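You operate a simulated robot arm through the tools that you are given. There is no shell and no other tool. Be economical: measure what you need, move in short steps, check, and stop when the job is done.

You run a simulated robot arm. Do the job below in one go: nothing can be reset, and whatever is moved stays where it is left.

Task
Put the brass plug on the draining board away on the long bench. Then open the yellow bin lid, take the grey dabber from the inside of the yellow bin and leave it on the flat box on the draining board, then shut the lid. Then open the right cabinet door, put the bearing from the cabinet floor on the green tray, then shut the door. Then put the grey pad from the top of the steel table on the shelf under the steel table. Then pull the lower drawer of the blue cabinet open. The order counts. Set down upright: grey dabber.
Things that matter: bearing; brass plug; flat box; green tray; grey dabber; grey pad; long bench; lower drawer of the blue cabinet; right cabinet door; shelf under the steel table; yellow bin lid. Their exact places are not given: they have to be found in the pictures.

Only the result counts: the job must be done as asked and must still hold three seconds after the hand-in. Knocking over, shifting, dropping, spilling or breaking anything else fails it. Lids that push on must go on centred and level and be pressed home; caps that screw on are set level and turned clockwise until they are tight.

Robot
A 6-joint arm with a fingered hand on a trunk, on a base that drives. Base frame: it is fixed to the floor where the robot stands at the start and does not move with it; the origin is under the middle of the robot, x ahead of it, y to its left, z up; the surface under the hand at the start is at about z = 90. Units: cm, rad, N and s.
With the tool pointing down near the work surface it reaches from about 48 to 94 cm from the robot's upright axis, wherever it stands. Its first joint turns from -2.897 to 2.897 rad. Places, roughly: bearing (7x7x2 cm) [-520, -520, 10]; brass plug [50, 0, 100]; flat box [75, 0, 100]; green tray (23x17 cm) [-492, -322, 82]; grey dabber (7x9x7 cm) [0, 220, 30]; grey pad (7x10x3 cm) [-530, -410, 80]; long bench [70, -400, 90]; lower drawer of the blue cabinet [-440, 180, 110]; right cabinet door [-510, -520, 30]; shelf under the steel table [-520, -410, 20]; yellow bin lid [10, 230, 50]. Payload 5 kg.
The tool frame sits at the grasp point between the pads (the TCP): z along the fingers, y along the line on which they close. The tips reach 4.3 cm beyond it. Largest opening 14.4 cm; the body of the gripper starts 5 cm behind the TCP. The gripper is a hand of 5 fingers: y runs from the thumb to the fingers, the wrist lies at [-2.1, -13.3, -23.3] in the tool frame, and closing takes about 1.5 s.
Orientation is told as [roll, pitch, yaw] about the base's x, y, z axes, in that order, counted from this pose: with the fingers straight down and the wrist toward the robot, the tool's x, y and z point along [0, 1, 0], [1, 0, 0] and [0, 0, -1] of the base frame.

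Tools
- The arm moves only by the tool apply_moves. Its argument "increments" is a list of rows, each an object of numbers (a shift or turn left out is 0, a gripper value left out holds the last): "x", "y", "z": the shift along the tool's x, y, z in cm; "ax", "ay", "az": the turn, a rotation vector about the tool's x, y, z in rad; "gripper": the gripper command, from -1 (fully open) to 1 (shut), values between in proportion. In form: [{"x": .., "y": .., "z": .., "ax": .., "ay": .., "az": .., "gripper": ..}, ...]. A call has 1 to 12 rows; each row is the pose to reach, as a shift and turn from the pose commanded when the call began, along the tool's axes at that moment. A row lasts 0.2 s, in which the tool goes at most 5 cm and 0.15 rad; a call with a longer step from one row to the next is refused whole, and so is a gripper value outside its range. A pose out of reach is approached as far as the arm can. The call stops where the force on the tool passes 40 N (or 10 N more than at its start, if that is more) or the arm is blocked; 0.2 s more then pass. The fingers move at their own pace (about 7.2 cm/s each) and stop on an object; they squeeze with about 29 N. The grip force told is the motor's: it shows also when the fingers shut on nothing. Time passes only in rows, and 0.2 s behind the last, so rows that repeat a pose let the fingers close. It gives the time, the measured TCP pose, the force on the tool (base axes), the opening and the grip force at its end, in the units of the frame above (readings bear some noise), with the torque about the TCP (base axes, N m) and any sound that the robot's microphone picked up, and new pictures: "views" is both (left out), scene, wrist or none.
- Cameras (640 x 400 px; columns grow to the right, rows downward): "scene" is now at [2.25, 12.44, 156.7]; the picture's right is [-0.37, -0.93, 0.00], its down [-0.52, 0.21, -0.83] and it looks along [0.77, -0.31, -0.56] (base axes); focal length 262 px, centre (320, 200). "wrist" rides on the gripper at [8.6, -10.8, -16.8] in the tool frame; the picture's right is [-0.80, 0.28, -0.53], its down [-0.54, -0.73, 0.42] and it looks along [-0.27, 0.63, 0.73] (tool axes); focal length 275 px, centre (320, 200).
- raise_lower(by): slides the trunk up (or, below 0, down) by that many cm; the arm and the scene camera ride with it, the base frame stays. It gives what a move gives, with no picture.
- steer(legs): drives the robot by 1 to 6 legs, each [ahead, left, turn to the left] in cm, cm and rad, along the robot's own axes; the way and the turn of a leg run together, so that a leg with both is an arc; at most 150 cm and 3.142 rad a leg. The arm and the cameras ride along, it lands a little off, and it stops where it bumps. It gives what a move gives, and a new picture of the scene camera.
- set_grasp(shape): the hand has 5 fingers and takes this shape, open, in about a second: jaw (thumb against the fingers, like two jaws); tri (thumb and two fingers); tip (a fingertip pinch); poke (one finger out to press); point (the index stretched); flat (the hand flat); cup (the hand cupped); fist (a fist). The gripper value then closes the fingers along that shape, each until it touches; the sizes above hold for jaw. It gives what a move gives, with no picture.
- aim_head(pan, tilt): turns the head with the scene camera to pan (to the left, within 2.705 rad either way) and tilt (down, from -0.506 to 1.204), counted from straight ahead of the robot. It gives what a move gives, and a new picture of the scene camera.
- probe_pixels(camera, pixels): for up to 12 pixels [column, row] of the newest picture of that camera ("zoom" is the newest enlarged one), the place [x, y, z] in the base frame of the surface seen there, good to about 0.2 cm. It takes no simulated time.
- enlarge(camera, box): a new picture of the part [left, top, right, bottom] of that camera's present view, enlarged. It takes no simulated time.
- job_done(): hands the job in; it is judged then, once.

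Work in short steps. Measure before you move; look again where a grasp or a placing could have gone wrong, and mend it. You have 131 turns and 260 pictures in all, those below and enlarged ones among them. Open the gripper and draw the arm clear of the work before you hand the job in, unless the task says otherwise.

The tools are called after "Emit:" as name(argument=value, ...) on one line, values as JSON. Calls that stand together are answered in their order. apply_moves: Moves the arm, as the interface text tells. Its arguments: {"type":"object","properties":{"increments":{"type":"array","items":{"type":"object","properties":{"x":{"type":"number"},"y":{"type":"number"},"z":{"type":"number"},"ax":{"type":"number"},"ay":{"type":"number"},"az":{"type":"number"},"gripper":{"type":"number"}}}},"views":{"type":"string","enum":["both","scene","wrist","none"]}},"required":["increments"]} The other tools are called the same way: raise_lower (by) slides the trunk up or down; set_grasp (shape) gives the hand a shape; steer (legs) drives the base; aim_head (pan, tilt) turns the head that bears the scene camera; probe_pixels (camera, pixels) gives the place of the surface under pixels of a picture; enlarge (camera, box) takes an enlarged picture of a part of a camera's view; job_done () hands the job in.

At the start:

```text
t: 0.0
position: [51.67, -5.41, 118.65]
ee_rot: [-0.001, 0.0, -0.001]
wrist_force: [0.7, -0.8, -0.5]
torque: [-0.05, 0.0, -0.04]
gripper_width: 14.34
grasp_force: 0.0
shape: jaw
trunk travel left (down, up): [-47.5, 11.5]
robot x, y, heading: [0.18, -0.01, -0.001]
head pan, tilt: [-0.384, 0.599]
```

scene: 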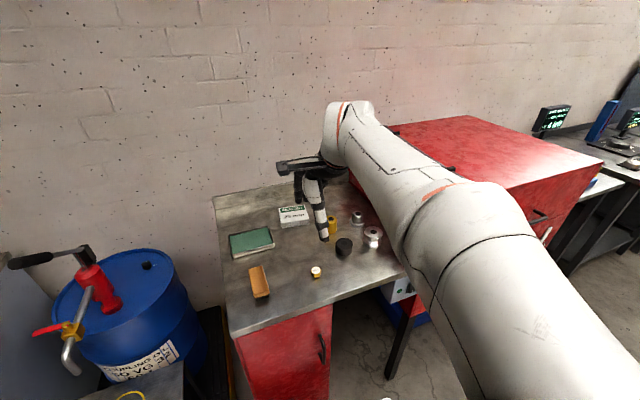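
wrist: 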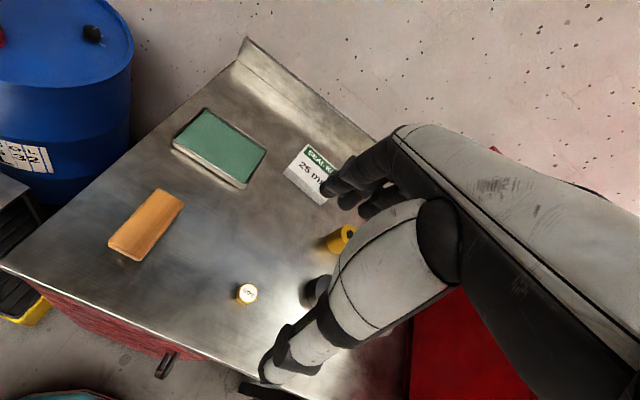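

The table in front holds several small items; I enlarge the region around (320,240) to identify the brass plug and flat box.

Emit:
enlarge(camera="scene", box=[210, 180, 410, 310])

Emit:
enlarge(camera="wrist", box=[100, 80, 420, 320])

```text
3.08 times, centred on (310, 245) of scene
```

zoom: 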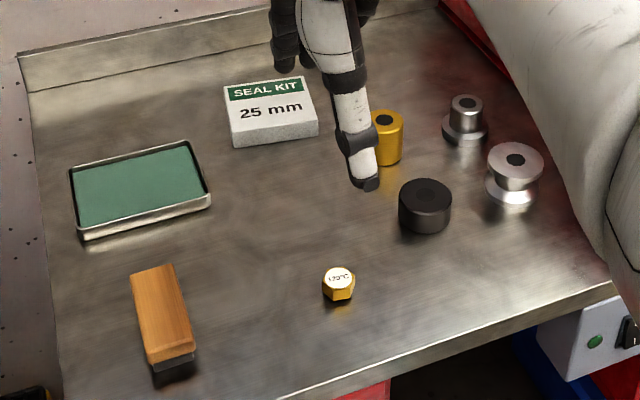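

```text
1.67 times, centred on (260, 200) of wrist
```

zoom: 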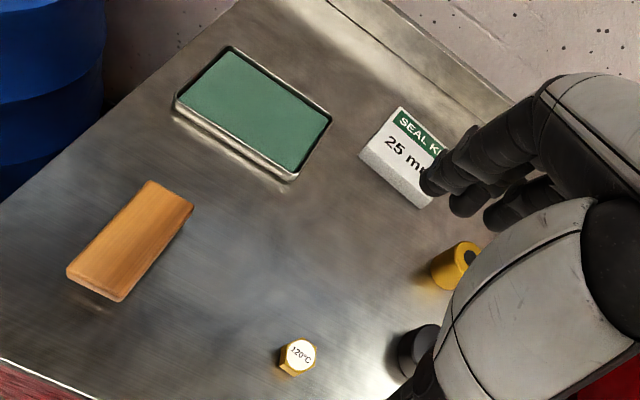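

Two brassy items: a hex plug stamped 120 °C at scene (316,272) and a yellow cylinder at (332,226). I measure both, plus the flat box.

Emit:
probe_pixels(camera="scene", pixels=[[316, 270], [316, 277], [334, 220], [344, 247], [358, 215], [374, 232], [290, 214], [280, 208], [303, 208], [250, 242], [259, 280], [316, 290]])

Emit:
enlarge(camera="wrist", box=[220, 210, 380, 310])

```text
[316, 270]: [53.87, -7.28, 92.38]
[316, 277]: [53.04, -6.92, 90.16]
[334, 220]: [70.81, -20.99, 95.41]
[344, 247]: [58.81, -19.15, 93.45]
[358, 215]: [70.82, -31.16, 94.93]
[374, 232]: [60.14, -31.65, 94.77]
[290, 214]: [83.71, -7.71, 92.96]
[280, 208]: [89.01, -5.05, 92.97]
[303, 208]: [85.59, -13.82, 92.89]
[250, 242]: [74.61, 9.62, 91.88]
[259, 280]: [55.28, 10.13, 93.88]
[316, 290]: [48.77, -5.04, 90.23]
```

```text
4.00 times, centred on (300, 260) of wrist
```

zoom: 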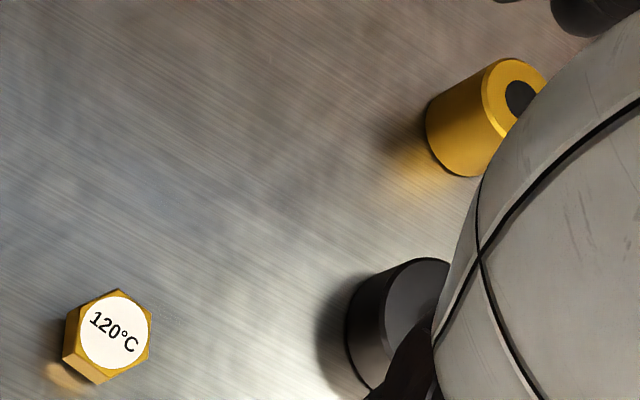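

The hint fits the hex 120 °C piece as the brass plug. I look closer at the green item and seal kit to determine which is the "flat box".

Emit:
enlarge(camera="wrist", box=[160, 90, 350, 210])

Emit:
probe_pixels(camera="scene", pixels=[[232, 236], [269, 228], [274, 242], [235, 254], [252, 250], [252, 232], [240, 240], [262, 236], [285, 222], [307, 220], [295, 222]])

```text
3.33 times, centred on (255, 150) of wrist
```

zoom: 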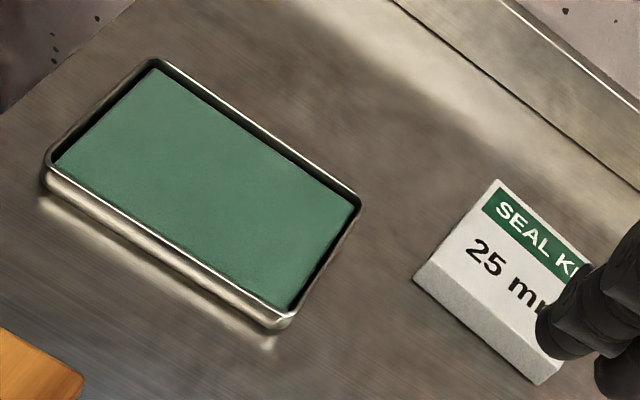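

```text
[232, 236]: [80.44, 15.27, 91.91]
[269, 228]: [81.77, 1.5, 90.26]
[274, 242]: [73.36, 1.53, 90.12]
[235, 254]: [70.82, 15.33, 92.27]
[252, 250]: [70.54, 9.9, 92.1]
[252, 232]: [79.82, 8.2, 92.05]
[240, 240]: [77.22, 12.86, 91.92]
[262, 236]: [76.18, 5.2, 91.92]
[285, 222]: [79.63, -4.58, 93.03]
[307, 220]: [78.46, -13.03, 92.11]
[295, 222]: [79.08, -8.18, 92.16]
```

The green item is a lined tray, so the flat box is the SEAL KIT carton. The plug's centre is about (53.9,-7.2), top z 92.4; I move above it and lower to about z 103 first.

Emit:
apply_moves(increments=[{"x": -1.8, "y": 2.2, "z": 3, "gripper": -0.3}, {"x": -1.8, "y": 2.2, "z": 8}, {"x": -1.8, "y": 2.2, "z": 12}, {"x": -1.8, "y": 2.2, "z": 16}, {"x": -1.8, "y": 2.2, "z": 16}])

```text
t: 1.2
position: [53.82, -7.35, 102.81]
ee_rot: [0.0, 0.002, 0.001]
wrist_force: [-0.2, -0.2, -0.3]
torque: [0.03, 0.01, -0.01]
gripper_width: 9.4
grasp_force: 0.1
shape: jaw
trunk travel left (down, up): [-47.5, 11.5]
robot x, y, heading: [0.3, -0.07, 0.001]
head pan, tilt: [-0.384, 0.599]
```

scene: 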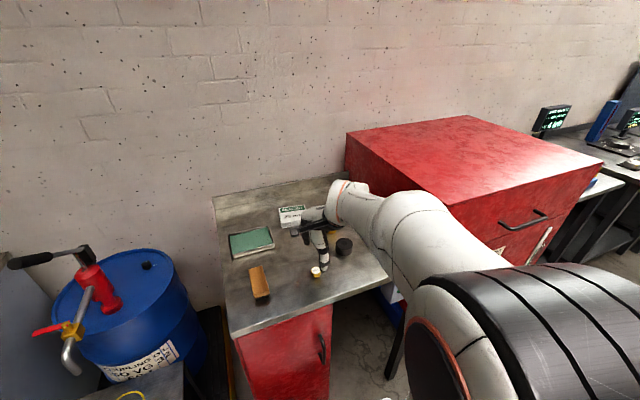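
wrist: 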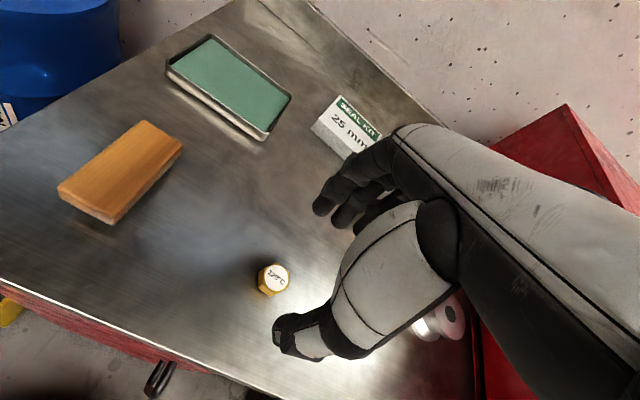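

The plug is visible at wrist (277,277) between thumb and fingers; I recheck its place.

Emit:
probe_pixels(camera="wrist", pixels=[[277, 276], [264, 268], [290, 282], [262, 286]])

Emit:
enlarge(camera="wrist", box=[220, 180, 380, 380])

```text
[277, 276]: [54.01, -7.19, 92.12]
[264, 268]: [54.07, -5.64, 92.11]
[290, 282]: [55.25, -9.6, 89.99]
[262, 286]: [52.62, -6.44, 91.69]
```

```text
2.00 times, centred on (300, 280) of wrist
```

zoom: 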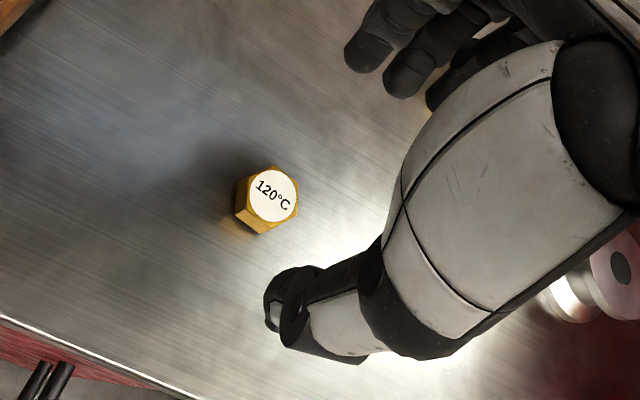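

Centre confirmed about (54,-7.2). I lower 7.8 cm and close.

Emit:
apply_moves(increments=[{"z": 3, "x": 0.1}, {"z": 6, "x": 0.1}, {"z": 7.9, "x": 0.1}, {"z": 7.9, "x": 0.1}, {"z": 7.9, "x": 0.1, "gripper": 1}, {"z": 7.9, "x": 0.1}, {"z": 7.9, "x": 0.1}, {"z": 7.9, "x": 0.1}, {"z": 7.9, "x": 0.1}, {"z": 7.9, "x": 0.1}, {"z": 7.9, "x": 0.1}], views="wrist")

```text
t: 3.6
position: [53.91, -7.01, 94.94]
ee_rot: [-0.001, 0.0, 0.001]
wrist_force: [-0.2, 0.2, 0.0]
torque: [-0.03, -0.02, 0.0]
gripper_width: 2.33
grasp_force: 28.8
shape: jaw
trunk travel left (down, up): [-47.5, 11.5]
robot x, y, heading: [0.29, -0.08, 0.003]
head pan, tilt: [-0.384, 0.599]
```

wrist: 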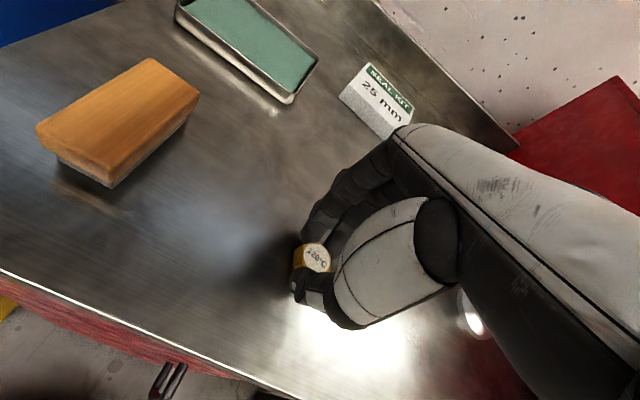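

Width 2.33 with full grip force: the plug at (314,257) is held. I lift.

Emit:
apply_moves(increments=[{"z": -3}, {"z": -7}, {"z": -12}, {"z": -17}, {"z": -22}, {"z": -25}, {"z": -25}])

Emit:
aim_head(pan=-1.3, tilt=0.35)

```text
t: 5.2
position: [53.98, -6.74, 120.04]
ee_rot: [0.002, 0.0, 0.001]
wrist_force: [-1.1, 0.2, -0.5]
torque: [0.0, -0.02, 0.01]
gripper_width: 2.38
grasp_force: 28.7
shape: jaw
trunk travel left (down, up): [-47.5, 11.5]
robot x, y, heading: [0.0, -0.04, -0.002]
head pan, tilt: [-0.384, 0.599]
```

scene: 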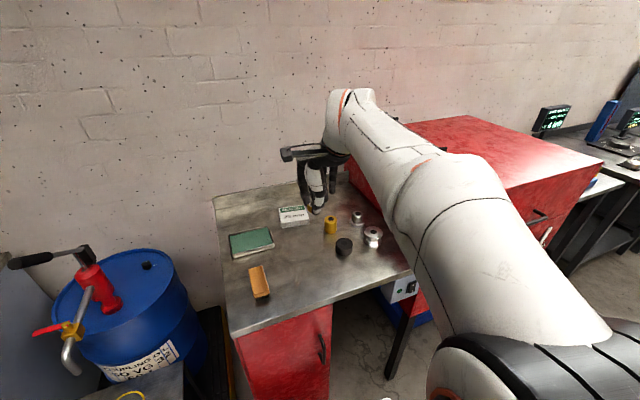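
wrist: 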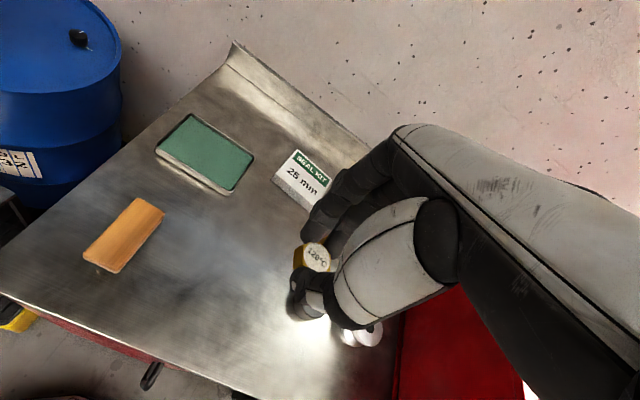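

```text
t: 6.4
position: [53.91, -6.9, 119.94]
ee_rot: [-0.003, 0.0, -0.001]
wrist_force: [0.1, -0.4, -0.8]
torque: [0.01, 0.03, 0.0]
gripper_width: 2.36
grasp_force: 28.8
shape: jaw
trunk travel left (down, up): [-47.5, 11.5]
robot x, y, heading: [0.25, 0.26, 0.003]
head pan, tilt: [-1.3, 0.351]
```

scene: 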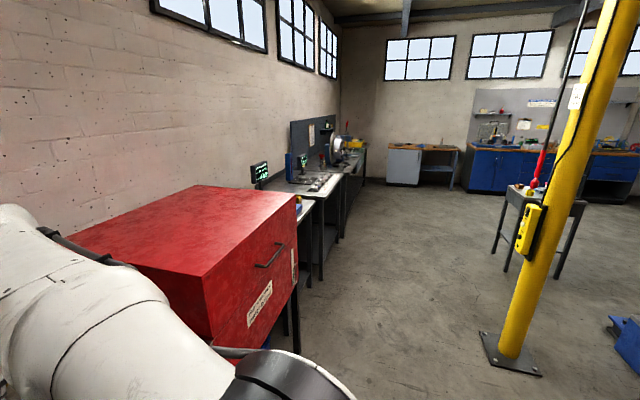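

The benches run along the wall at (310,190)–(350,150). I enlarge and measure along them.

Emit:
enlarge(camera="scene", box=[240, 110, 400, 270])

Emit:
probe_pixels(camera="scene", pixels=[[318, 194], [333, 178], [349, 163], [360, 155], [304, 208], [405, 150], [355, 300], [505, 365], [520, 210], [345, 250], [318, 300], [400, 250]])

```text
2.50 times, centred on (320, 190) of scene
```

zoom: 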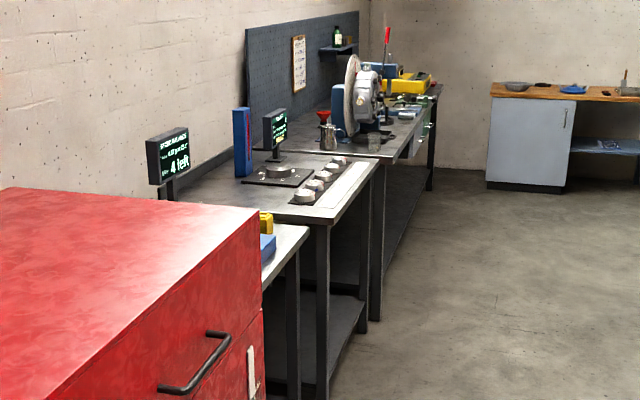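

```text
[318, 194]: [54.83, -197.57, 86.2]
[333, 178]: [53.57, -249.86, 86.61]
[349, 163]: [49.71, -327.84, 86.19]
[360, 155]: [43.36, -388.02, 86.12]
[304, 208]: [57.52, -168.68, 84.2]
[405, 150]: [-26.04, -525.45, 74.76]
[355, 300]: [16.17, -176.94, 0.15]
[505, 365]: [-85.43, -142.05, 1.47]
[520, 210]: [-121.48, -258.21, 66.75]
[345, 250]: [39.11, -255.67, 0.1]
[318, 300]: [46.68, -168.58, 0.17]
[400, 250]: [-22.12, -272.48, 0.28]
```

I measure the red cabinet's front and drive clearance around the pillar before moving.

Emit:
probe_pixels(camera="scene", pixels=[[298, 200], [205, 285], [260, 265], [190, 190], [485, 340], [512, 378], [500, 240], [510, 268], [615, 330], [352, 398], [290, 398]])

Emit:
aim_head(pan=-2.3, tilt=0.45)

Emit:
aim_head(pan=2.5, tilt=0.45)

Emit:
aim_head(pan=1.4, tilt=0.45)

```text
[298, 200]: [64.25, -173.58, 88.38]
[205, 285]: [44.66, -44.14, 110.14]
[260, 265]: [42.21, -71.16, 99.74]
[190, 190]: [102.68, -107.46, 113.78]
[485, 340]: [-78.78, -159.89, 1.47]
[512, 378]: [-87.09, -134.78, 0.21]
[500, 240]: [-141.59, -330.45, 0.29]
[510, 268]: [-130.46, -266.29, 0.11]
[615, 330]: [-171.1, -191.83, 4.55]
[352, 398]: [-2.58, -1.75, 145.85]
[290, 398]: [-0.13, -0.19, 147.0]
```

```text
t: 7.7
position: [53.93, -6.81, 119.94]
ee_rot: [0.001, -0.001, 0.001]
wrist_force: [0.2, 0.5, -0.3]
torque: [-0.02, -0.04, -0.02]
gripper_width: 2.39
grasp_force: 28.3
shape: jaw
trunk travel left (down, up): [-47.5, 11.5]
robot x, y, heading: [-0.54, -0.07, -0.002]
head pan, tilt: [-2.3, 0.45]
```

scene: 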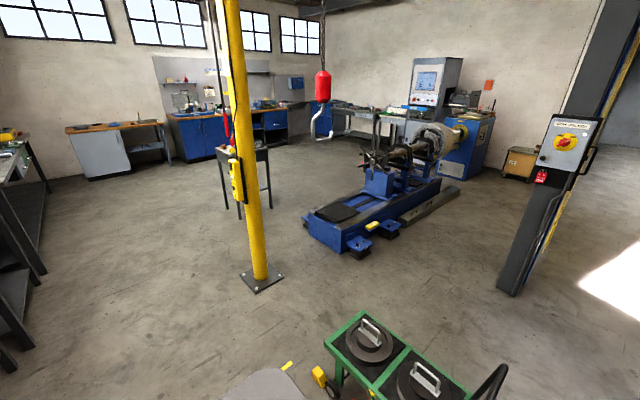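

```text
t: 11.5
position: [53.85, -6.86, 120.03]
ee_rot: [0.0, -0.001, 0.0]
wrist_force: [0.6, 0.0, -0.2]
torque: [-0.02, 0.01, -0.02]
gripper_width: 2.38
grasp_force: 28.9
shape: jaw
trunk travel left (down, up): [-47.5, 11.5]
robot x, y, heading: [-0.16, 0.18, 0.003]
head pan, tilt: [2.499, 0.45]
```

scene: 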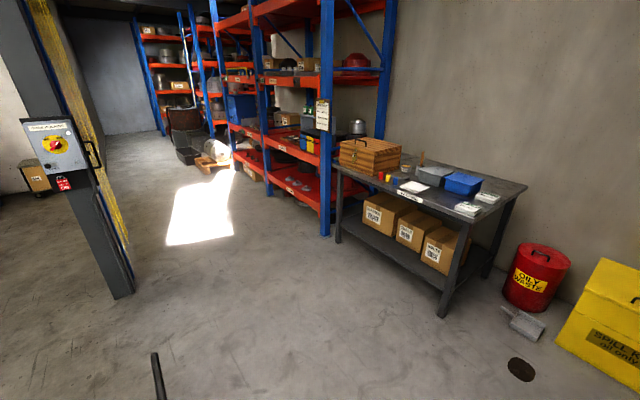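

```text
t: 12.8
position: [53.9, -6.72, 120.01]
ee_rot: [0.001, 0.0, 0.0]
wrist_force: [0.7, 0.1, -0.1]
torque: [0.0, 0.01, -0.02]
gripper_width: 2.37
grasp_force: 29.0
shape: jaw
trunk travel left (down, up): [-47.5, 11.5]
robot x, y, heading: [0.0, 0.05, -0.005]
head pan, tilt: [1.4, 0.45]
```

scene: 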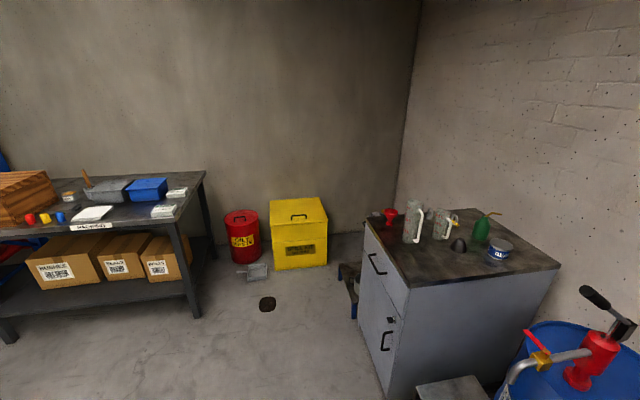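

A green trolley stands behind the robot, so I raise the trunk to clear the red cabinet (top z≈114) and turn in place to the right.

Emit:
raise_lower(by=11)

Emit:
aim_head(pan=-2.3, tilt=0.8)

```text
t: 14.2
position: [53.99, -6.82, 130.96]
ee_rot: [0.001, 0.0, -0.002]
wrist_force: [0.6, -0.1, -0.7]
torque: [-0.01, 0.02, -0.01]
gripper_width: 2.37
grasp_force: 29.0
shape: jaw
trunk travel left (down, up): [-58.5, 0.5]
robot x, y, heading: [-0.32, -0.21, -0.003]
head pan, tilt: [1.4, 0.45]
```

```text
t: 17.3
position: [53.88, -6.89, 130.93]
ee_rot: [0.0, -0.001, 0.0]
wrist_force: [0.6, -0.1, -1.4]
torque: [0.01, -0.01, 0.01]
gripper_width: 2.4
grasp_force: 29.2
shape: jaw
trunk travel left (down, up): [-58.5, 0.5]
robot x, y, heading: [-0.11, 0.27, -0.003]
head pan, tilt: [-2.3, 0.799]
```

scene: 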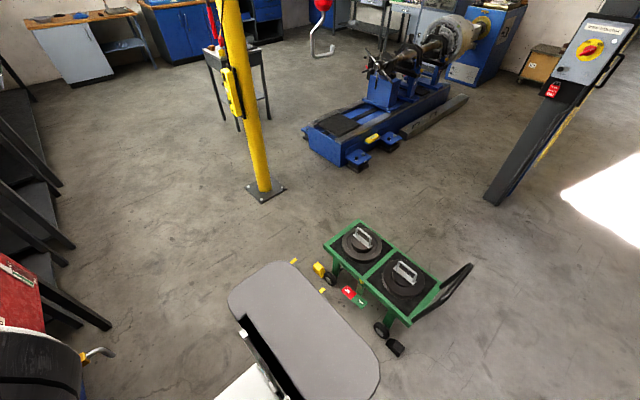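

The grey slab is the robot's base; I measure base extents and the trolley's nearest points.

Emit:
probe_pixels(camera="scene", pixels=[[232, 300], [268, 266], [377, 360], [360, 398], [333, 280], [318, 270], [381, 330], [396, 347], [325, 243], [362, 222], [437, 283], [410, 322]])

```text
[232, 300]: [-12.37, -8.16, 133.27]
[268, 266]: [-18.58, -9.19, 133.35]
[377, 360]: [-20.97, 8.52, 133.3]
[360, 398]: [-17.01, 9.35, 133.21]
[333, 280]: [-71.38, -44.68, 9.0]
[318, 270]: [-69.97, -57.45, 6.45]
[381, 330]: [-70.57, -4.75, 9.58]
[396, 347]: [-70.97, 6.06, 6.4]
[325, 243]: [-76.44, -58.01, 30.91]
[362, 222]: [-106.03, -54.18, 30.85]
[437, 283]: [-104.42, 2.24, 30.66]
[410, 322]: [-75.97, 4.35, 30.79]
```

The trolley's front is at x≈-70, so turning in place is safe. Turn right 90°, then look along the aisle.

Emit:
steer(legs=[[0, 0, -1.571]])

Emit:
aim_head(pan=0.3, tilt=0.35)

```text
t: 21.6
position: [-7.78, -53.66, 130.83]
ee_rot: [0.001, -0.001, -1.592]
wrist_force: [0.4, 0.5, -0.2]
torque: [0.03, 0.01, -0.01]
gripper_width: 2.36
grasp_force: 28.7
shape: jaw
trunk travel left (down, up): [-58.5, 0.5]
robot x, y, heading: [-0.12, -0.57, -1.588]
head pan, tilt: [-2.3, 0.799]
```

scene: 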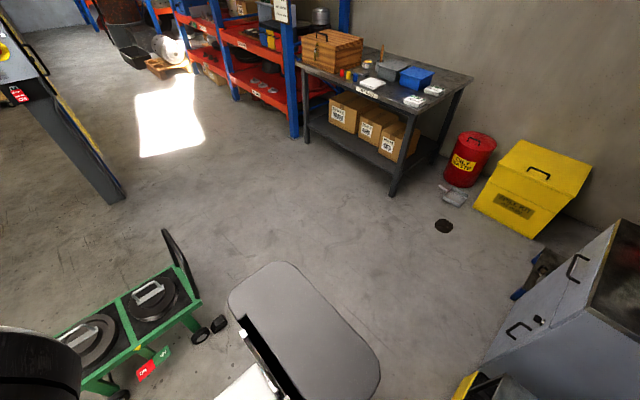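

```text
t: 23.9
position: [-7.9, -53.82, 130.98]
ee_rot: [0.001, 0.0, -1.592]
wrist_force: [0.6, 0.3, -0.3]
torque: [-0.01, -0.02, -0.01]
gripper_width: 2.34
grasp_force: 28.9
shape: jaw
trunk travel left (down, up): [-58.5, 0.5]
robot x, y, heading: [-0.15, -0.26, -1.592]
head pan, tilt: [0.3, 0.351]
```

scene: 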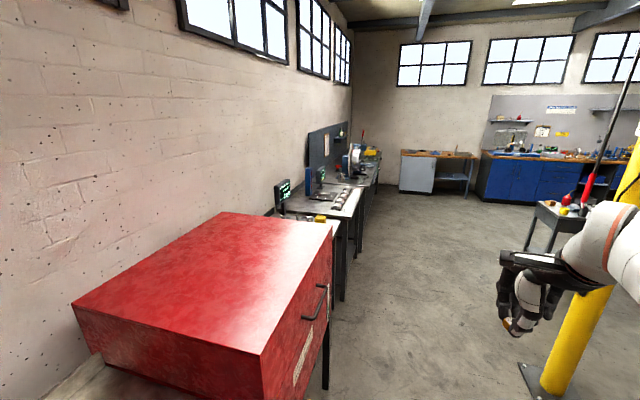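

The aisle ahead is clear (benches end at x≈45, pillar x≈-80). I drive 280 cm ahead with a small correction to the left.

Emit:
steer(legs=[[140, 2, 0.01], [130, 2, 0.01]])

Emit:
aim_head(pan=0.9, tilt=0.5)

```text
t: 37.0
position: [-1.08, -323.36, 130.98]
ee_rot: [0.0, 0.0, -1.548]
wrist_force: [0.4, 0.3, 0.0]
torque: [-0.01, -0.01, 0.01]
gripper_width: 2.34
grasp_force: 29.0
shape: jaw
trunk travel left (down, up): [-58.5, 0.5]
robot x, y, heading: [4.44, -269.2, -1.549]
head pan, tilt: [0.3, 0.351]
```

scene: 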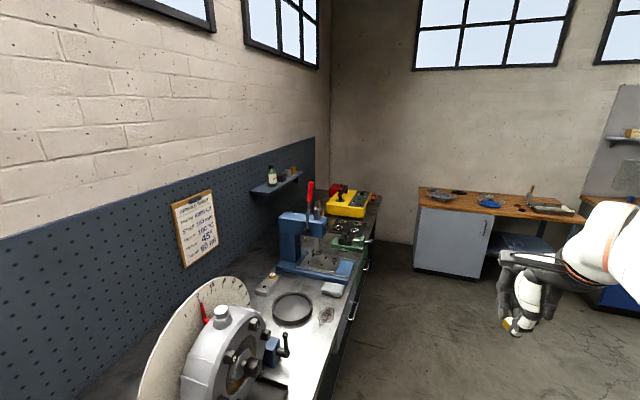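

```text
t: 38.0
position: [-1.09, -323.29, 130.95]
ee_rot: [-0.001, -0.001, -1.548]
wrist_force: [1.2, 0.6, 0.2]
torque: [0.0, 0.0, 0.01]
gripper_width: 2.34
grasp_force: 28.9
shape: jaw
trunk travel left (down, up): [-58.5, 0.5]
robot x, y, heading: [4.25, -269.32, -1.545]
head pan, tilt: [0.901, 0.499]
```

scene: 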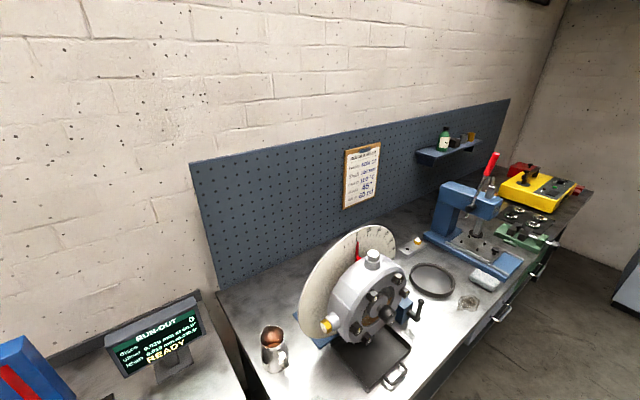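

I enlarge the bench to see whether the plug has a home there, and read the clipboard.

Emit:
enlarge(camera="scene", box=[380, 160, 580, 320])

Emit:
enlarge(camera="scene", box=[330, 140, 400, 215])

Emit:
enlarge(camera="scene", box=[220, 220, 440, 400])

```text
2.50 times, centred on (480, 240) of scene
```

zoom: 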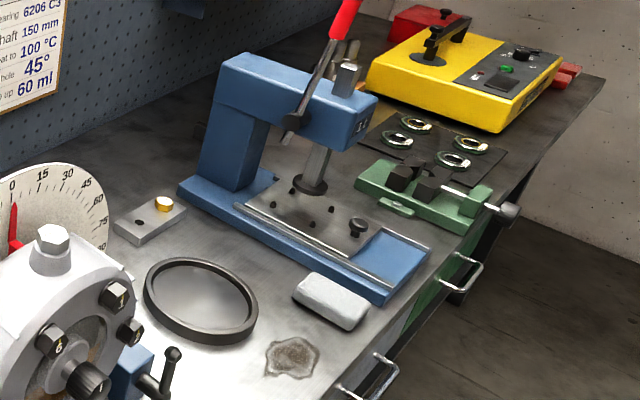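

```text
5.33 times, centred on (365, 178) of scene
```

zoom: 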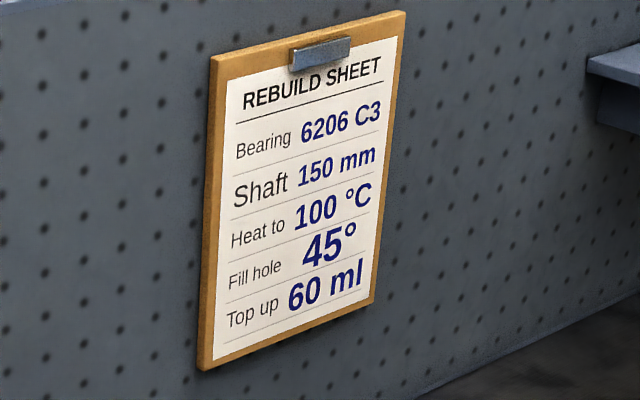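

```text
2.22 times, centred on (330, 310) of scene
```

zoom: 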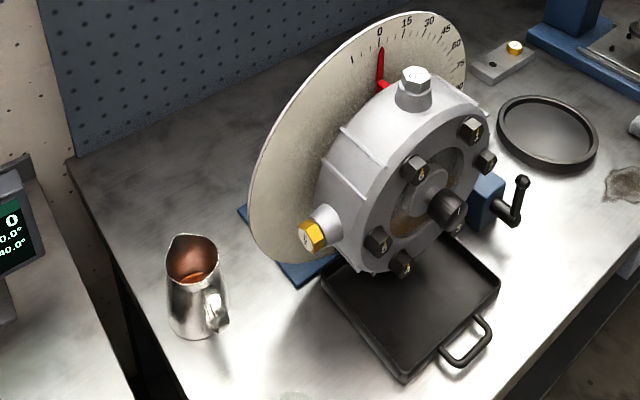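

I measure this bench's extents and candidate free spots.

Emit:
probe_pixels(camera="scene", pixels=[[219, 296], [265, 395], [305, 250], [590, 192], [470, 318], [450, 330], [418, 270], [430, 262], [310, 380], [400, 240], [250, 310], [245, 330]])

```text
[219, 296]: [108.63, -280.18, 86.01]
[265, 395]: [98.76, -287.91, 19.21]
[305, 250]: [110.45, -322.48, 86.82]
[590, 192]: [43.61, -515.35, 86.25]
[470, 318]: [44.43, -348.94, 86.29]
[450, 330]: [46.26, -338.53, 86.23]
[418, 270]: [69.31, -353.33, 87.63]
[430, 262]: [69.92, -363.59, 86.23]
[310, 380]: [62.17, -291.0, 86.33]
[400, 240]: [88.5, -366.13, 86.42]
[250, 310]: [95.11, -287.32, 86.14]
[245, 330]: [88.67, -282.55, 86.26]
```

The bench spans y -275…-520, so this is the long bench. I drive ahead 68 cm and shift right 20 cm away from the bench, then turn to face it.

Emit:
steer(legs=[[68, -20, 0], [0, 0, 1.545]])

Emit:
aim_head(pan=0.2, tilt=0.7)

```text
t: 45.7
position: [40.13, -344.99, 130.86]
ee_rot: [0.0, 0.001, 0.0]
wrist_force: [0.2, -0.3, -0.7]
torque: [-0.03, -0.02, -0.01]
gripper_width: 2.31
grasp_force: 28.7
shape: jaw
trunk travel left (down, up): [-58.5, 0.5]
robot x, y, heading: [-13.81, -338.29, 0.002]
head pan, tilt: [0.901, 0.499]
```

scene: 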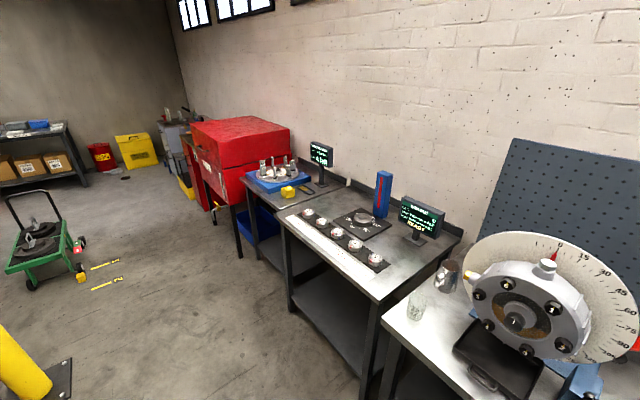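

```text
t: 46.8
position: [40.18, -344.99, 131.01]
ee_rot: [-0.001, 0.002, 0.003]
wrist_force: [-0.4, -0.2, -1.5]
torque: [0.0, 0.02, 0.04]
gripper_width: 2.34
grasp_force: 29.1
shape: jaw
trunk travel left (down, up): [-58.5, 0.5]
robot x, y, heading: [-13.84, -338.25, 0.001]
head pan, tilt: [0.201, 0.7]
```

scene: 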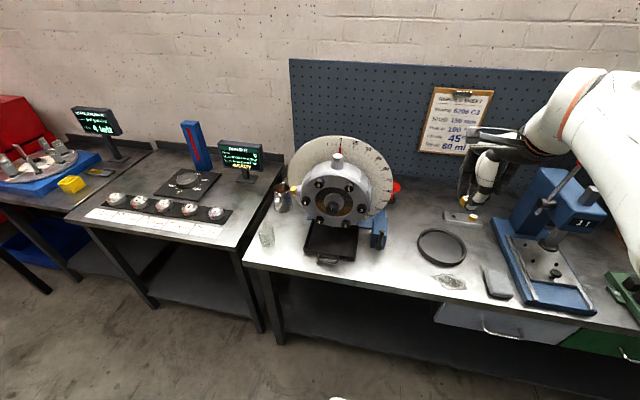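

Free bench area shows around (385,270) between tray and ring. I measure it.

Emit:
probe_pixels(camera="scene", pixels=[[385, 270], [385, 285], [375, 275], [405, 272], [418, 250], [432, 282], [355, 255], [380, 240], [467, 248]])

```text
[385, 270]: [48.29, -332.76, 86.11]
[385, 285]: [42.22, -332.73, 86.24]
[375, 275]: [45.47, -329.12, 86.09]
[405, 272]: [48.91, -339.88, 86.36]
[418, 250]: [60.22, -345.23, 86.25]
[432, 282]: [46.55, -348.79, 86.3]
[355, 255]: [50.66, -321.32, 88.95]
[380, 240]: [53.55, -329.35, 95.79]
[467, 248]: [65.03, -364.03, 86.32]
```

I'll set the plug at (46,-337.5). First shift over it at height, then lower the trunk 15 cm.

Emit:
apply_moves(increments=[{"x": 3.5, "y": 3}, {"x": 7.5, "y": 5.8}, {"x": 7.5, "y": 5.8}], views="none")

Emit:
raise_lower(by=-20)

Emit:
apply_moves(increments=[{"z": 4}, {"z": 8}, {"z": 12}, {"z": 12}])

```text
t: 47.5
position: [45.76, -337.45, 130.74]
ee_rot: [0.0, -0.001, 0.001]
wrist_force: [-0.2, 1.3, -1.4]
torque: [-0.01, -0.03, -0.03]
gripper_width: 2.34
grasp_force: 29.1
shape: jaw
trunk travel left (down, up): [-58.5, 0.5]
robot x, y, heading: [-14.03, -338.29, 0.003]
head pan, tilt: [0.201, 0.7]
```

```text
t: 49.7
position: [45.94, -337.44, 110.66]
ee_rot: [-0.001, -0.001, 0.002]
wrist_force: [0.3, -0.1, -0.2]
torque: [0.0, 0.01, 0.0]
gripper_width: 2.34
grasp_force: 29.2
shape: jaw
trunk travel left (down, up): [-38.5, 20.5]
robot x, y, heading: [-13.75, -338.63, -0.002]
head pan, tilt: [0.201, 0.7]
```

```text
t: 50.7
position: [45.56, -337.29, 98.83]
ee_rot: [0.001, 0.001, 0.001]
wrist_force: [0.2, 0.3, -1.7]
torque: [0.03, -0.04, 0.02]
gripper_width: 2.36
grasp_force: 29.6
shape: jaw
trunk travel left (down, up): [-38.5, 20.5]
robot x, y, heading: [-14.3, -338.29, 0.003]
head pan, tilt: [0.201, 0.7]
```

scene: 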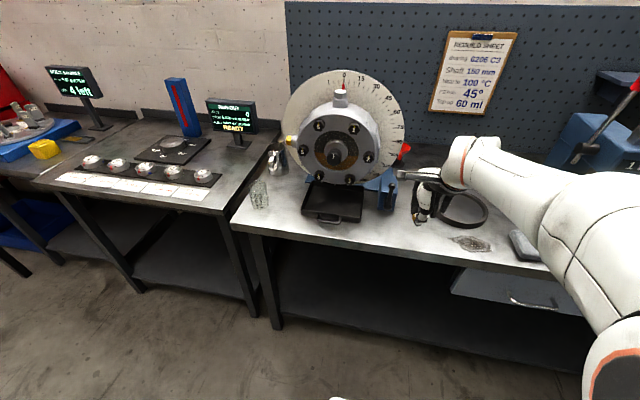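
wrist: 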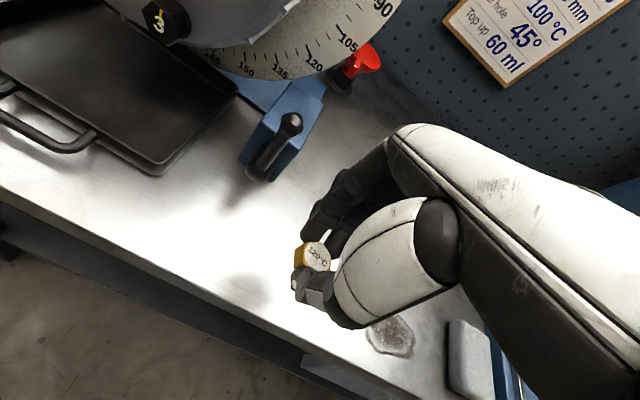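

The area below is clear; the crank is well away. I lower to TCP z≈91.2 (2 cm deeper in) and check contact before release.

Emit:
apply_moves(increments=[{"y": 2, "z": 3}, {"y": 2, "z": 6}, {"y": 2, "z": 7.2}, {"y": 2, "z": 7.7}, {"y": 2, "z": 7.7}], views="wrist")

```text
t: 51.9
position: [47.86, -337.39, 90.98]
ee_rot: [0.001, -0.001, 0.002]
wrist_force: [1.0, -0.6, -0.3]
torque: [0.01, 0.06, 0.02]
gripper_width: 2.36
grasp_force: 29.1
shape: jaw
trunk travel left (down, up): [-38.5, 20.5]
robot x, y, heading: [-13.66, -338.53, -0.003]
head pan, tilt: [0.201, 0.7]
```

wrist: 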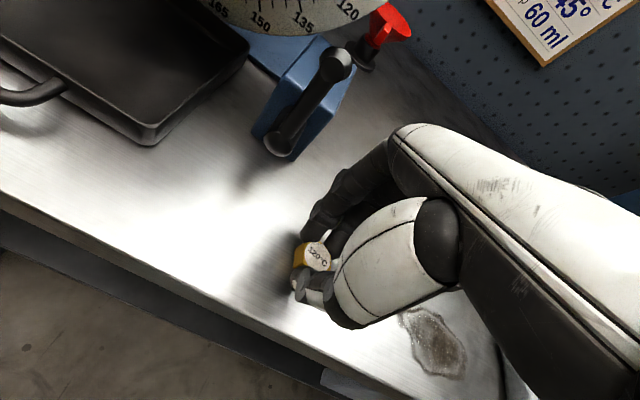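

Height matches the pick height; I ease down 0.15 cm, open partly, then rise.

Emit:
apply_moves(increments=[{"z": 0.15}, {"z": 0.15, "gripper": 0.3}, {"z": 0.15}, {"z": 0.15, "gripper": -0.2}, {"z": 0.15}, {"z": 0.15}, {"z": -3}, {"z": -7}, {"z": -12}, {"z": -16}, {"z": -16}])

```text
t: 54.3
position: [47.78, -337.28, 107.22]
ee_rot: [0.0, -0.001, 0.001]
wrist_force: [-0.4, 0.1, 0.6]
torque: [0.01, 0.01, -0.01]
gripper_width: 8.6
grasp_force: 0.0
shape: jaw
trunk travel left (down, up): [-38.5, 20.5]
robot x, y, heading: [-14.1, -337.98, -0.001]
head pan, tilt: [0.201, 0.7]
```

scene: 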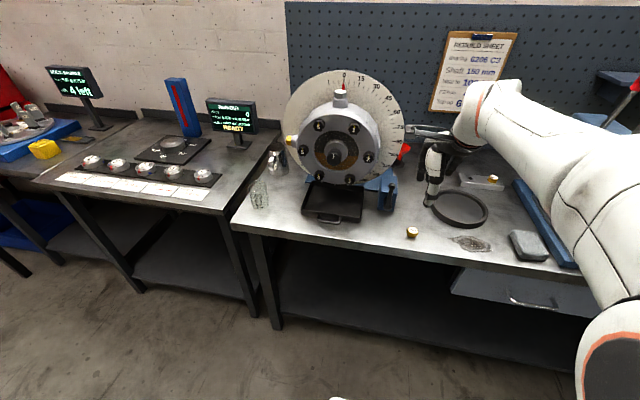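
wrist: 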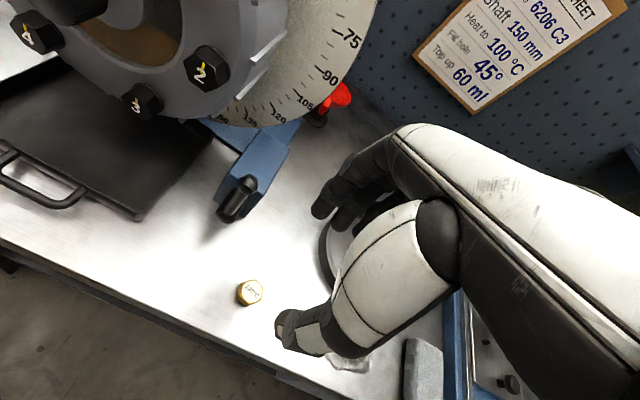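

The plug stands upright on the bench at wrist (250,291). Next the yellow bin: raise the trunk, back off, turn to face +y and drive.

Emit:
raise_lower(by=20)

Emit:
steer(legs=[[-10, 0, 0], [0, 0, 1.571], [130, -16, 0], [140, 0, 0]])

Emit:
aim_head(pan=0.0, tilt=0.5)

```text
t: 56.5
position: [47.82, -337.29, 127.25]
ee_rot: [-0.001, 0.001, 0.002]
wrist_force: [0.5, -0.2, -0.1]
torque: [0.0, -0.02, -0.02]
gripper_width: 8.61
grasp_force: 0.0
shape: jaw
trunk travel left (down, up): [-58.5, 0.5]
robot x, y, heading: [-13.89, -338.26, 0.001]
head pan, tilt: [0.201, 0.7]
```

```text
t: 74.2
position: [-9.91, -7.63, 127.07]
ee_rot: [0.0, -0.002, 1.569]
wrist_force: [0.2, 0.1, 0.7]
torque: [0.0, -0.01, 0.02]
gripper_width: 8.6
grasp_force: 0.0
shape: jaw
trunk travel left (down, up): [-58.5, 0.5]
robot x, y, heading: [-8.91, -69.48, 1.572]
head pan, tilt: [0.201, 0.7]
```

scene: 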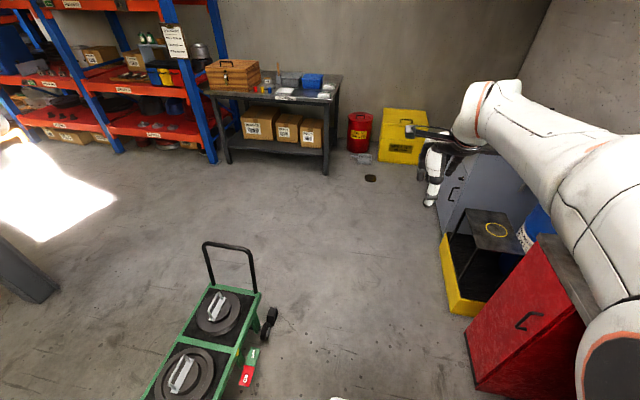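

```text
t: 74.9
position: [-9.94, -7.58, 127.11]
ee_rot: [0.0, 0.001, 1.572]
wrist_force: [-0.1, 0.6, 0.6]
torque: [0.01, -0.02, 0.0]
gripper_width: 8.62
grasp_force: 0.1
shape: jaw
trunk travel left (down, up): [-58.5, 0.5]
robot x, y, heading: [-8.97, -69.39, 1.572]
head pan, tilt: [0.0, 0.499]
```

scene: 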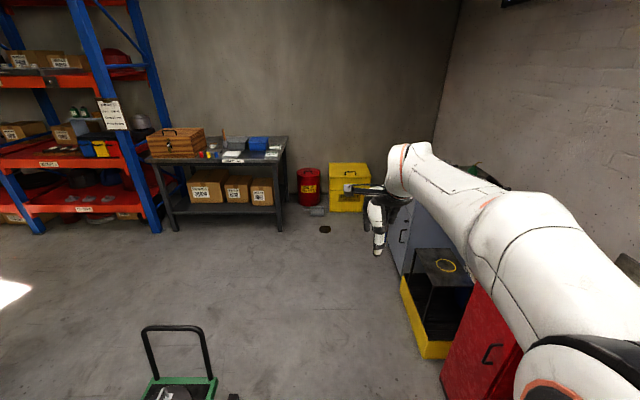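

I measure the bin, dustpan, oily-waste can, and grey cabinet positions.

Emit:
probe_pixels(camera="scene", pixels=[[330, 166], [368, 166], [331, 182], [330, 210], [360, 211], [349, 173], [308, 170], [317, 211], [396, 270], [403, 280], [400, 235], [325, 229]])

Emit:
enlarge(camera="scene", box=[290, 145, 410, 235])

```text
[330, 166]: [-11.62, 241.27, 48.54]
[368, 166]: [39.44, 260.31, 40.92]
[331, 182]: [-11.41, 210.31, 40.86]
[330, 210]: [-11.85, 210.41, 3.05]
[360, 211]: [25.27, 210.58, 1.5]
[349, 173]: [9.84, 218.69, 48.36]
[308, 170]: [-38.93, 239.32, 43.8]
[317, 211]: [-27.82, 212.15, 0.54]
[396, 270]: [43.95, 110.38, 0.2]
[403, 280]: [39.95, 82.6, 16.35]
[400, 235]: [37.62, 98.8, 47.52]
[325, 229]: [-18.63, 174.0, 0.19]
```

```text
4.44 times, centred on (350, 190) of scene
```

zoom: 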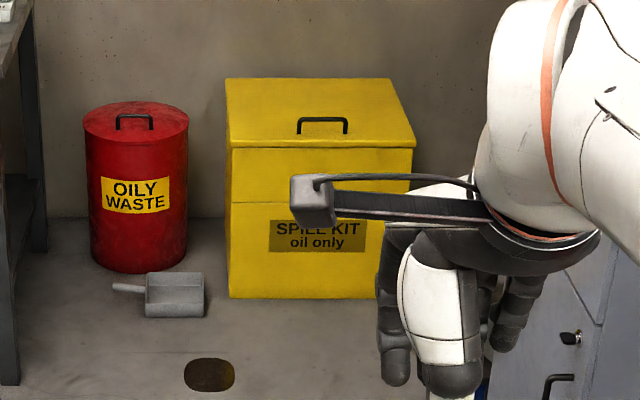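

The bin spans x -12…28, front y 210, lid hinged at the rear (top z≈48.5), handle at about (10,218.7). I drive to y≈125 and look.

Emit:
steer(legs=[[120, 0, 0], [75, 0, 0]])

Emit:
aim_head(pan=-0.1, tilt=0.85)

```text
t: 84.7
position: [-4.57, 188.15, 127.19]
ee_rot: [0.0, 0.0, 1.545]
wrist_force: [-0.4, 0.7, 0.4]
torque: [-0.05, -0.01, -0.02]
gripper_width: 8.61
grasp_force: 0.0
shape: jaw
trunk travel left (down, up): [-58.5, 0.5]
robot x, y, heading: [-5.11, 126.23, 1.545]
head pan, tilt: [0.0, 0.499]
```

scene: 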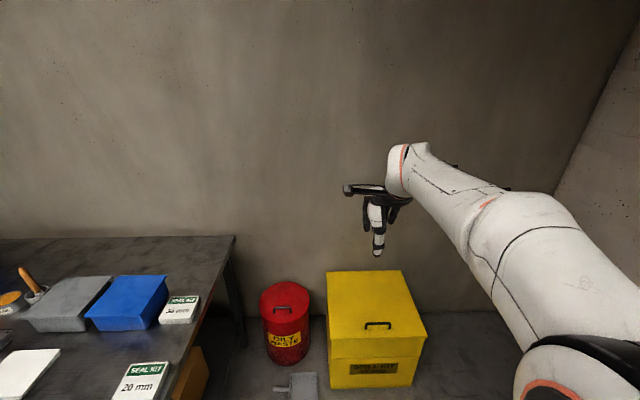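

```text
t: 85.5
position: [-4.55, 188.11, 127.22]
ee_rot: [0.001, 0.0, 1.544]
wrist_force: [0.3, -1.1, -0.1]
torque: [0.02, 0.0, -0.03]
gripper_width: 8.63
grasp_force: 0.0
shape: jaw
trunk travel left (down, up): [-58.5, 0.5]
robot x, y, heading: [-5.28, 126.29, 1.544]
head pan, tilt: [-0.099, 0.85]
```

scene: 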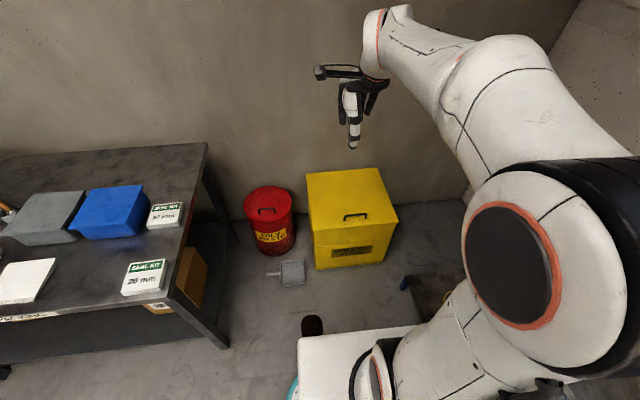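

Emit:
enlarge(camera="scene", box=[290, 150, 410, 280])

Emit:
probe_pixels(camera="scene", pixels=[[308, 176], [380, 170], [314, 231], [396, 221], [343, 217], [367, 215], [355, 214], [355, 222], [354, 232], [312, 226], [340, 240], [316, 268]])

```text
3.08 times, centred on (350, 215) of scene
```

zoom: 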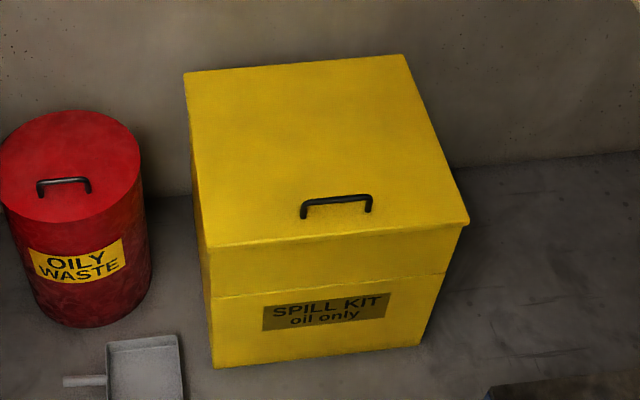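

```text
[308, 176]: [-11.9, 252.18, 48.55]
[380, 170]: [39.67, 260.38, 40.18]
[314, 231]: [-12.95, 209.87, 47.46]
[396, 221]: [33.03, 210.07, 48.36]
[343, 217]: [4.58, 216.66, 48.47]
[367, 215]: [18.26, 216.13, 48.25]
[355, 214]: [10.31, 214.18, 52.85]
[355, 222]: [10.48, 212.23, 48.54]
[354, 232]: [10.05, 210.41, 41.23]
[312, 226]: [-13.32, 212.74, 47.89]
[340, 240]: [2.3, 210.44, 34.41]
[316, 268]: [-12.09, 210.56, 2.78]
```

The lid top is at z 48.5, the handle bar at (10.3, 214.3, z≈52.5) running along x. I need to come closer, so I look for floor obstacles on both sides.

Emit:
aim_head(pan=-0.75, tilt=1.1)

Emit:
aim_head(pan=0.35, tilt=1.1)

```text
t: 86.6
position: [-4.59, 188.14, 127.21]
ee_rot: [0.001, -0.001, 1.543]
wrist_force: [0.8, 0.2, -0.3]
torque: [0.02, -0.02, -0.01]
gripper_width: 8.6
grasp_force: 0.0
shape: jaw
trunk travel left (down, up): [-58.5, 0.5]
robot x, y, heading: [-5.33, 126.59, 1.547]
head pan, tilt: [-0.75, 1.1]
```

scene: 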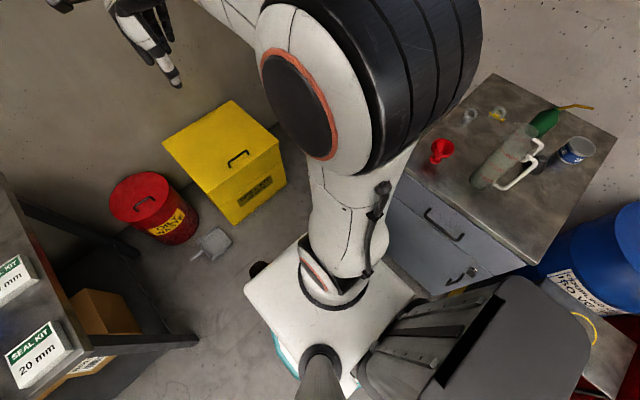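

```text
t: 87.9
position: [-4.53, 188.06, 127.15]
ee_rot: [0.0, -0.001, 1.545]
wrist_force: [0.8, 0.0, -0.1]
torque: [0.03, 0.0, -0.01]
gripper_width: 8.63
grasp_force: 0.0
shape: jaw
trunk travel left (down, up): [-58.5, 0.5]
robot x, y, heading: [-5.89, 126.68, 1.544]
head pan, tilt: [0.351, 1.1]
```

scene: 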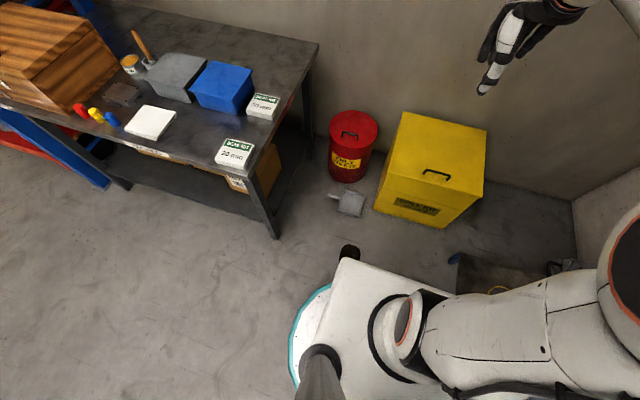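

I probe the base plate's extents, dustpan and the dark item at (480,270).

Emit:
probe_pixels(camera="scene", pixels=[[342, 261], [400, 278], [294, 330], [305, 305], [350, 216], [334, 196], [456, 260], [482, 262], [500, 290], [448, 290], [349, 252], [560, 265]])

```text
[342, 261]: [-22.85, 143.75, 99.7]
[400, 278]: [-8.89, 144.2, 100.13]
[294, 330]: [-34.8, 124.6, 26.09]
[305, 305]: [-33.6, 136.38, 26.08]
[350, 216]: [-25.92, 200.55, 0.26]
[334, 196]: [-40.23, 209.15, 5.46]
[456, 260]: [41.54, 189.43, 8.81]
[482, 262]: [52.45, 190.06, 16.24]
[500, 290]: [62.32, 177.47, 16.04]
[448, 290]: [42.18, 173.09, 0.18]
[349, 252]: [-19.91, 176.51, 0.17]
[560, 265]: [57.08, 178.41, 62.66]
```

Base radius ≈30. I move to about (2,163), leaving clearance to the dustpan, the crate at x≥41.5 and the bin.

Emit:
steer(legs=[[36, -6.5, 0.026]])

Emit:
aim_head(pan=-0.1, tilt=1.1)

```text
t: 90.2
position: [0.13, 224.47, 127.12]
ee_rot: [0.0, 0.001, 1.578]
wrist_force: [-0.4, 0.8, -0.4]
torque: [-0.03, 0.0, 0.01]
gripper_width: 8.59
grasp_force: 0.2
shape: jaw
trunk travel left (down, up): [-58.5, 0.5]
robot x, y, heading: [1.71, 162.57, 1.58]
head pan, tilt: [0.351, 1.1]
```

scene: 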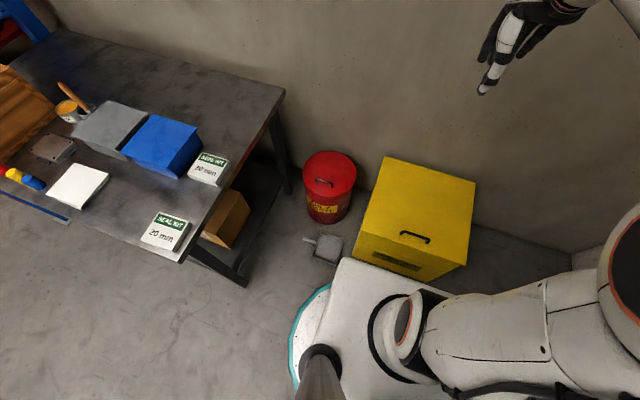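

```text
t: 91.2
position: [0.27, 224.46, 127.14]
ee_rot: [0.0, 0.0, 1.58]
wrist_force: [0.8, 0.7, -0.1]
torque: [0.01, -0.02, 0.0]
gripper_width: 8.62
grasp_force: 0.1
shape: jaw
trunk travel left (down, up): [-58.5, 0.5]
robot x, y, heading: [1.53, 162.58, 1.58]
head pan, tilt: [-0.099, 1.1]
```

scene: 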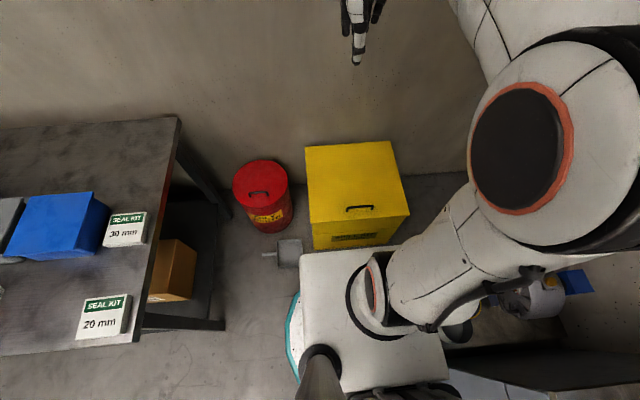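

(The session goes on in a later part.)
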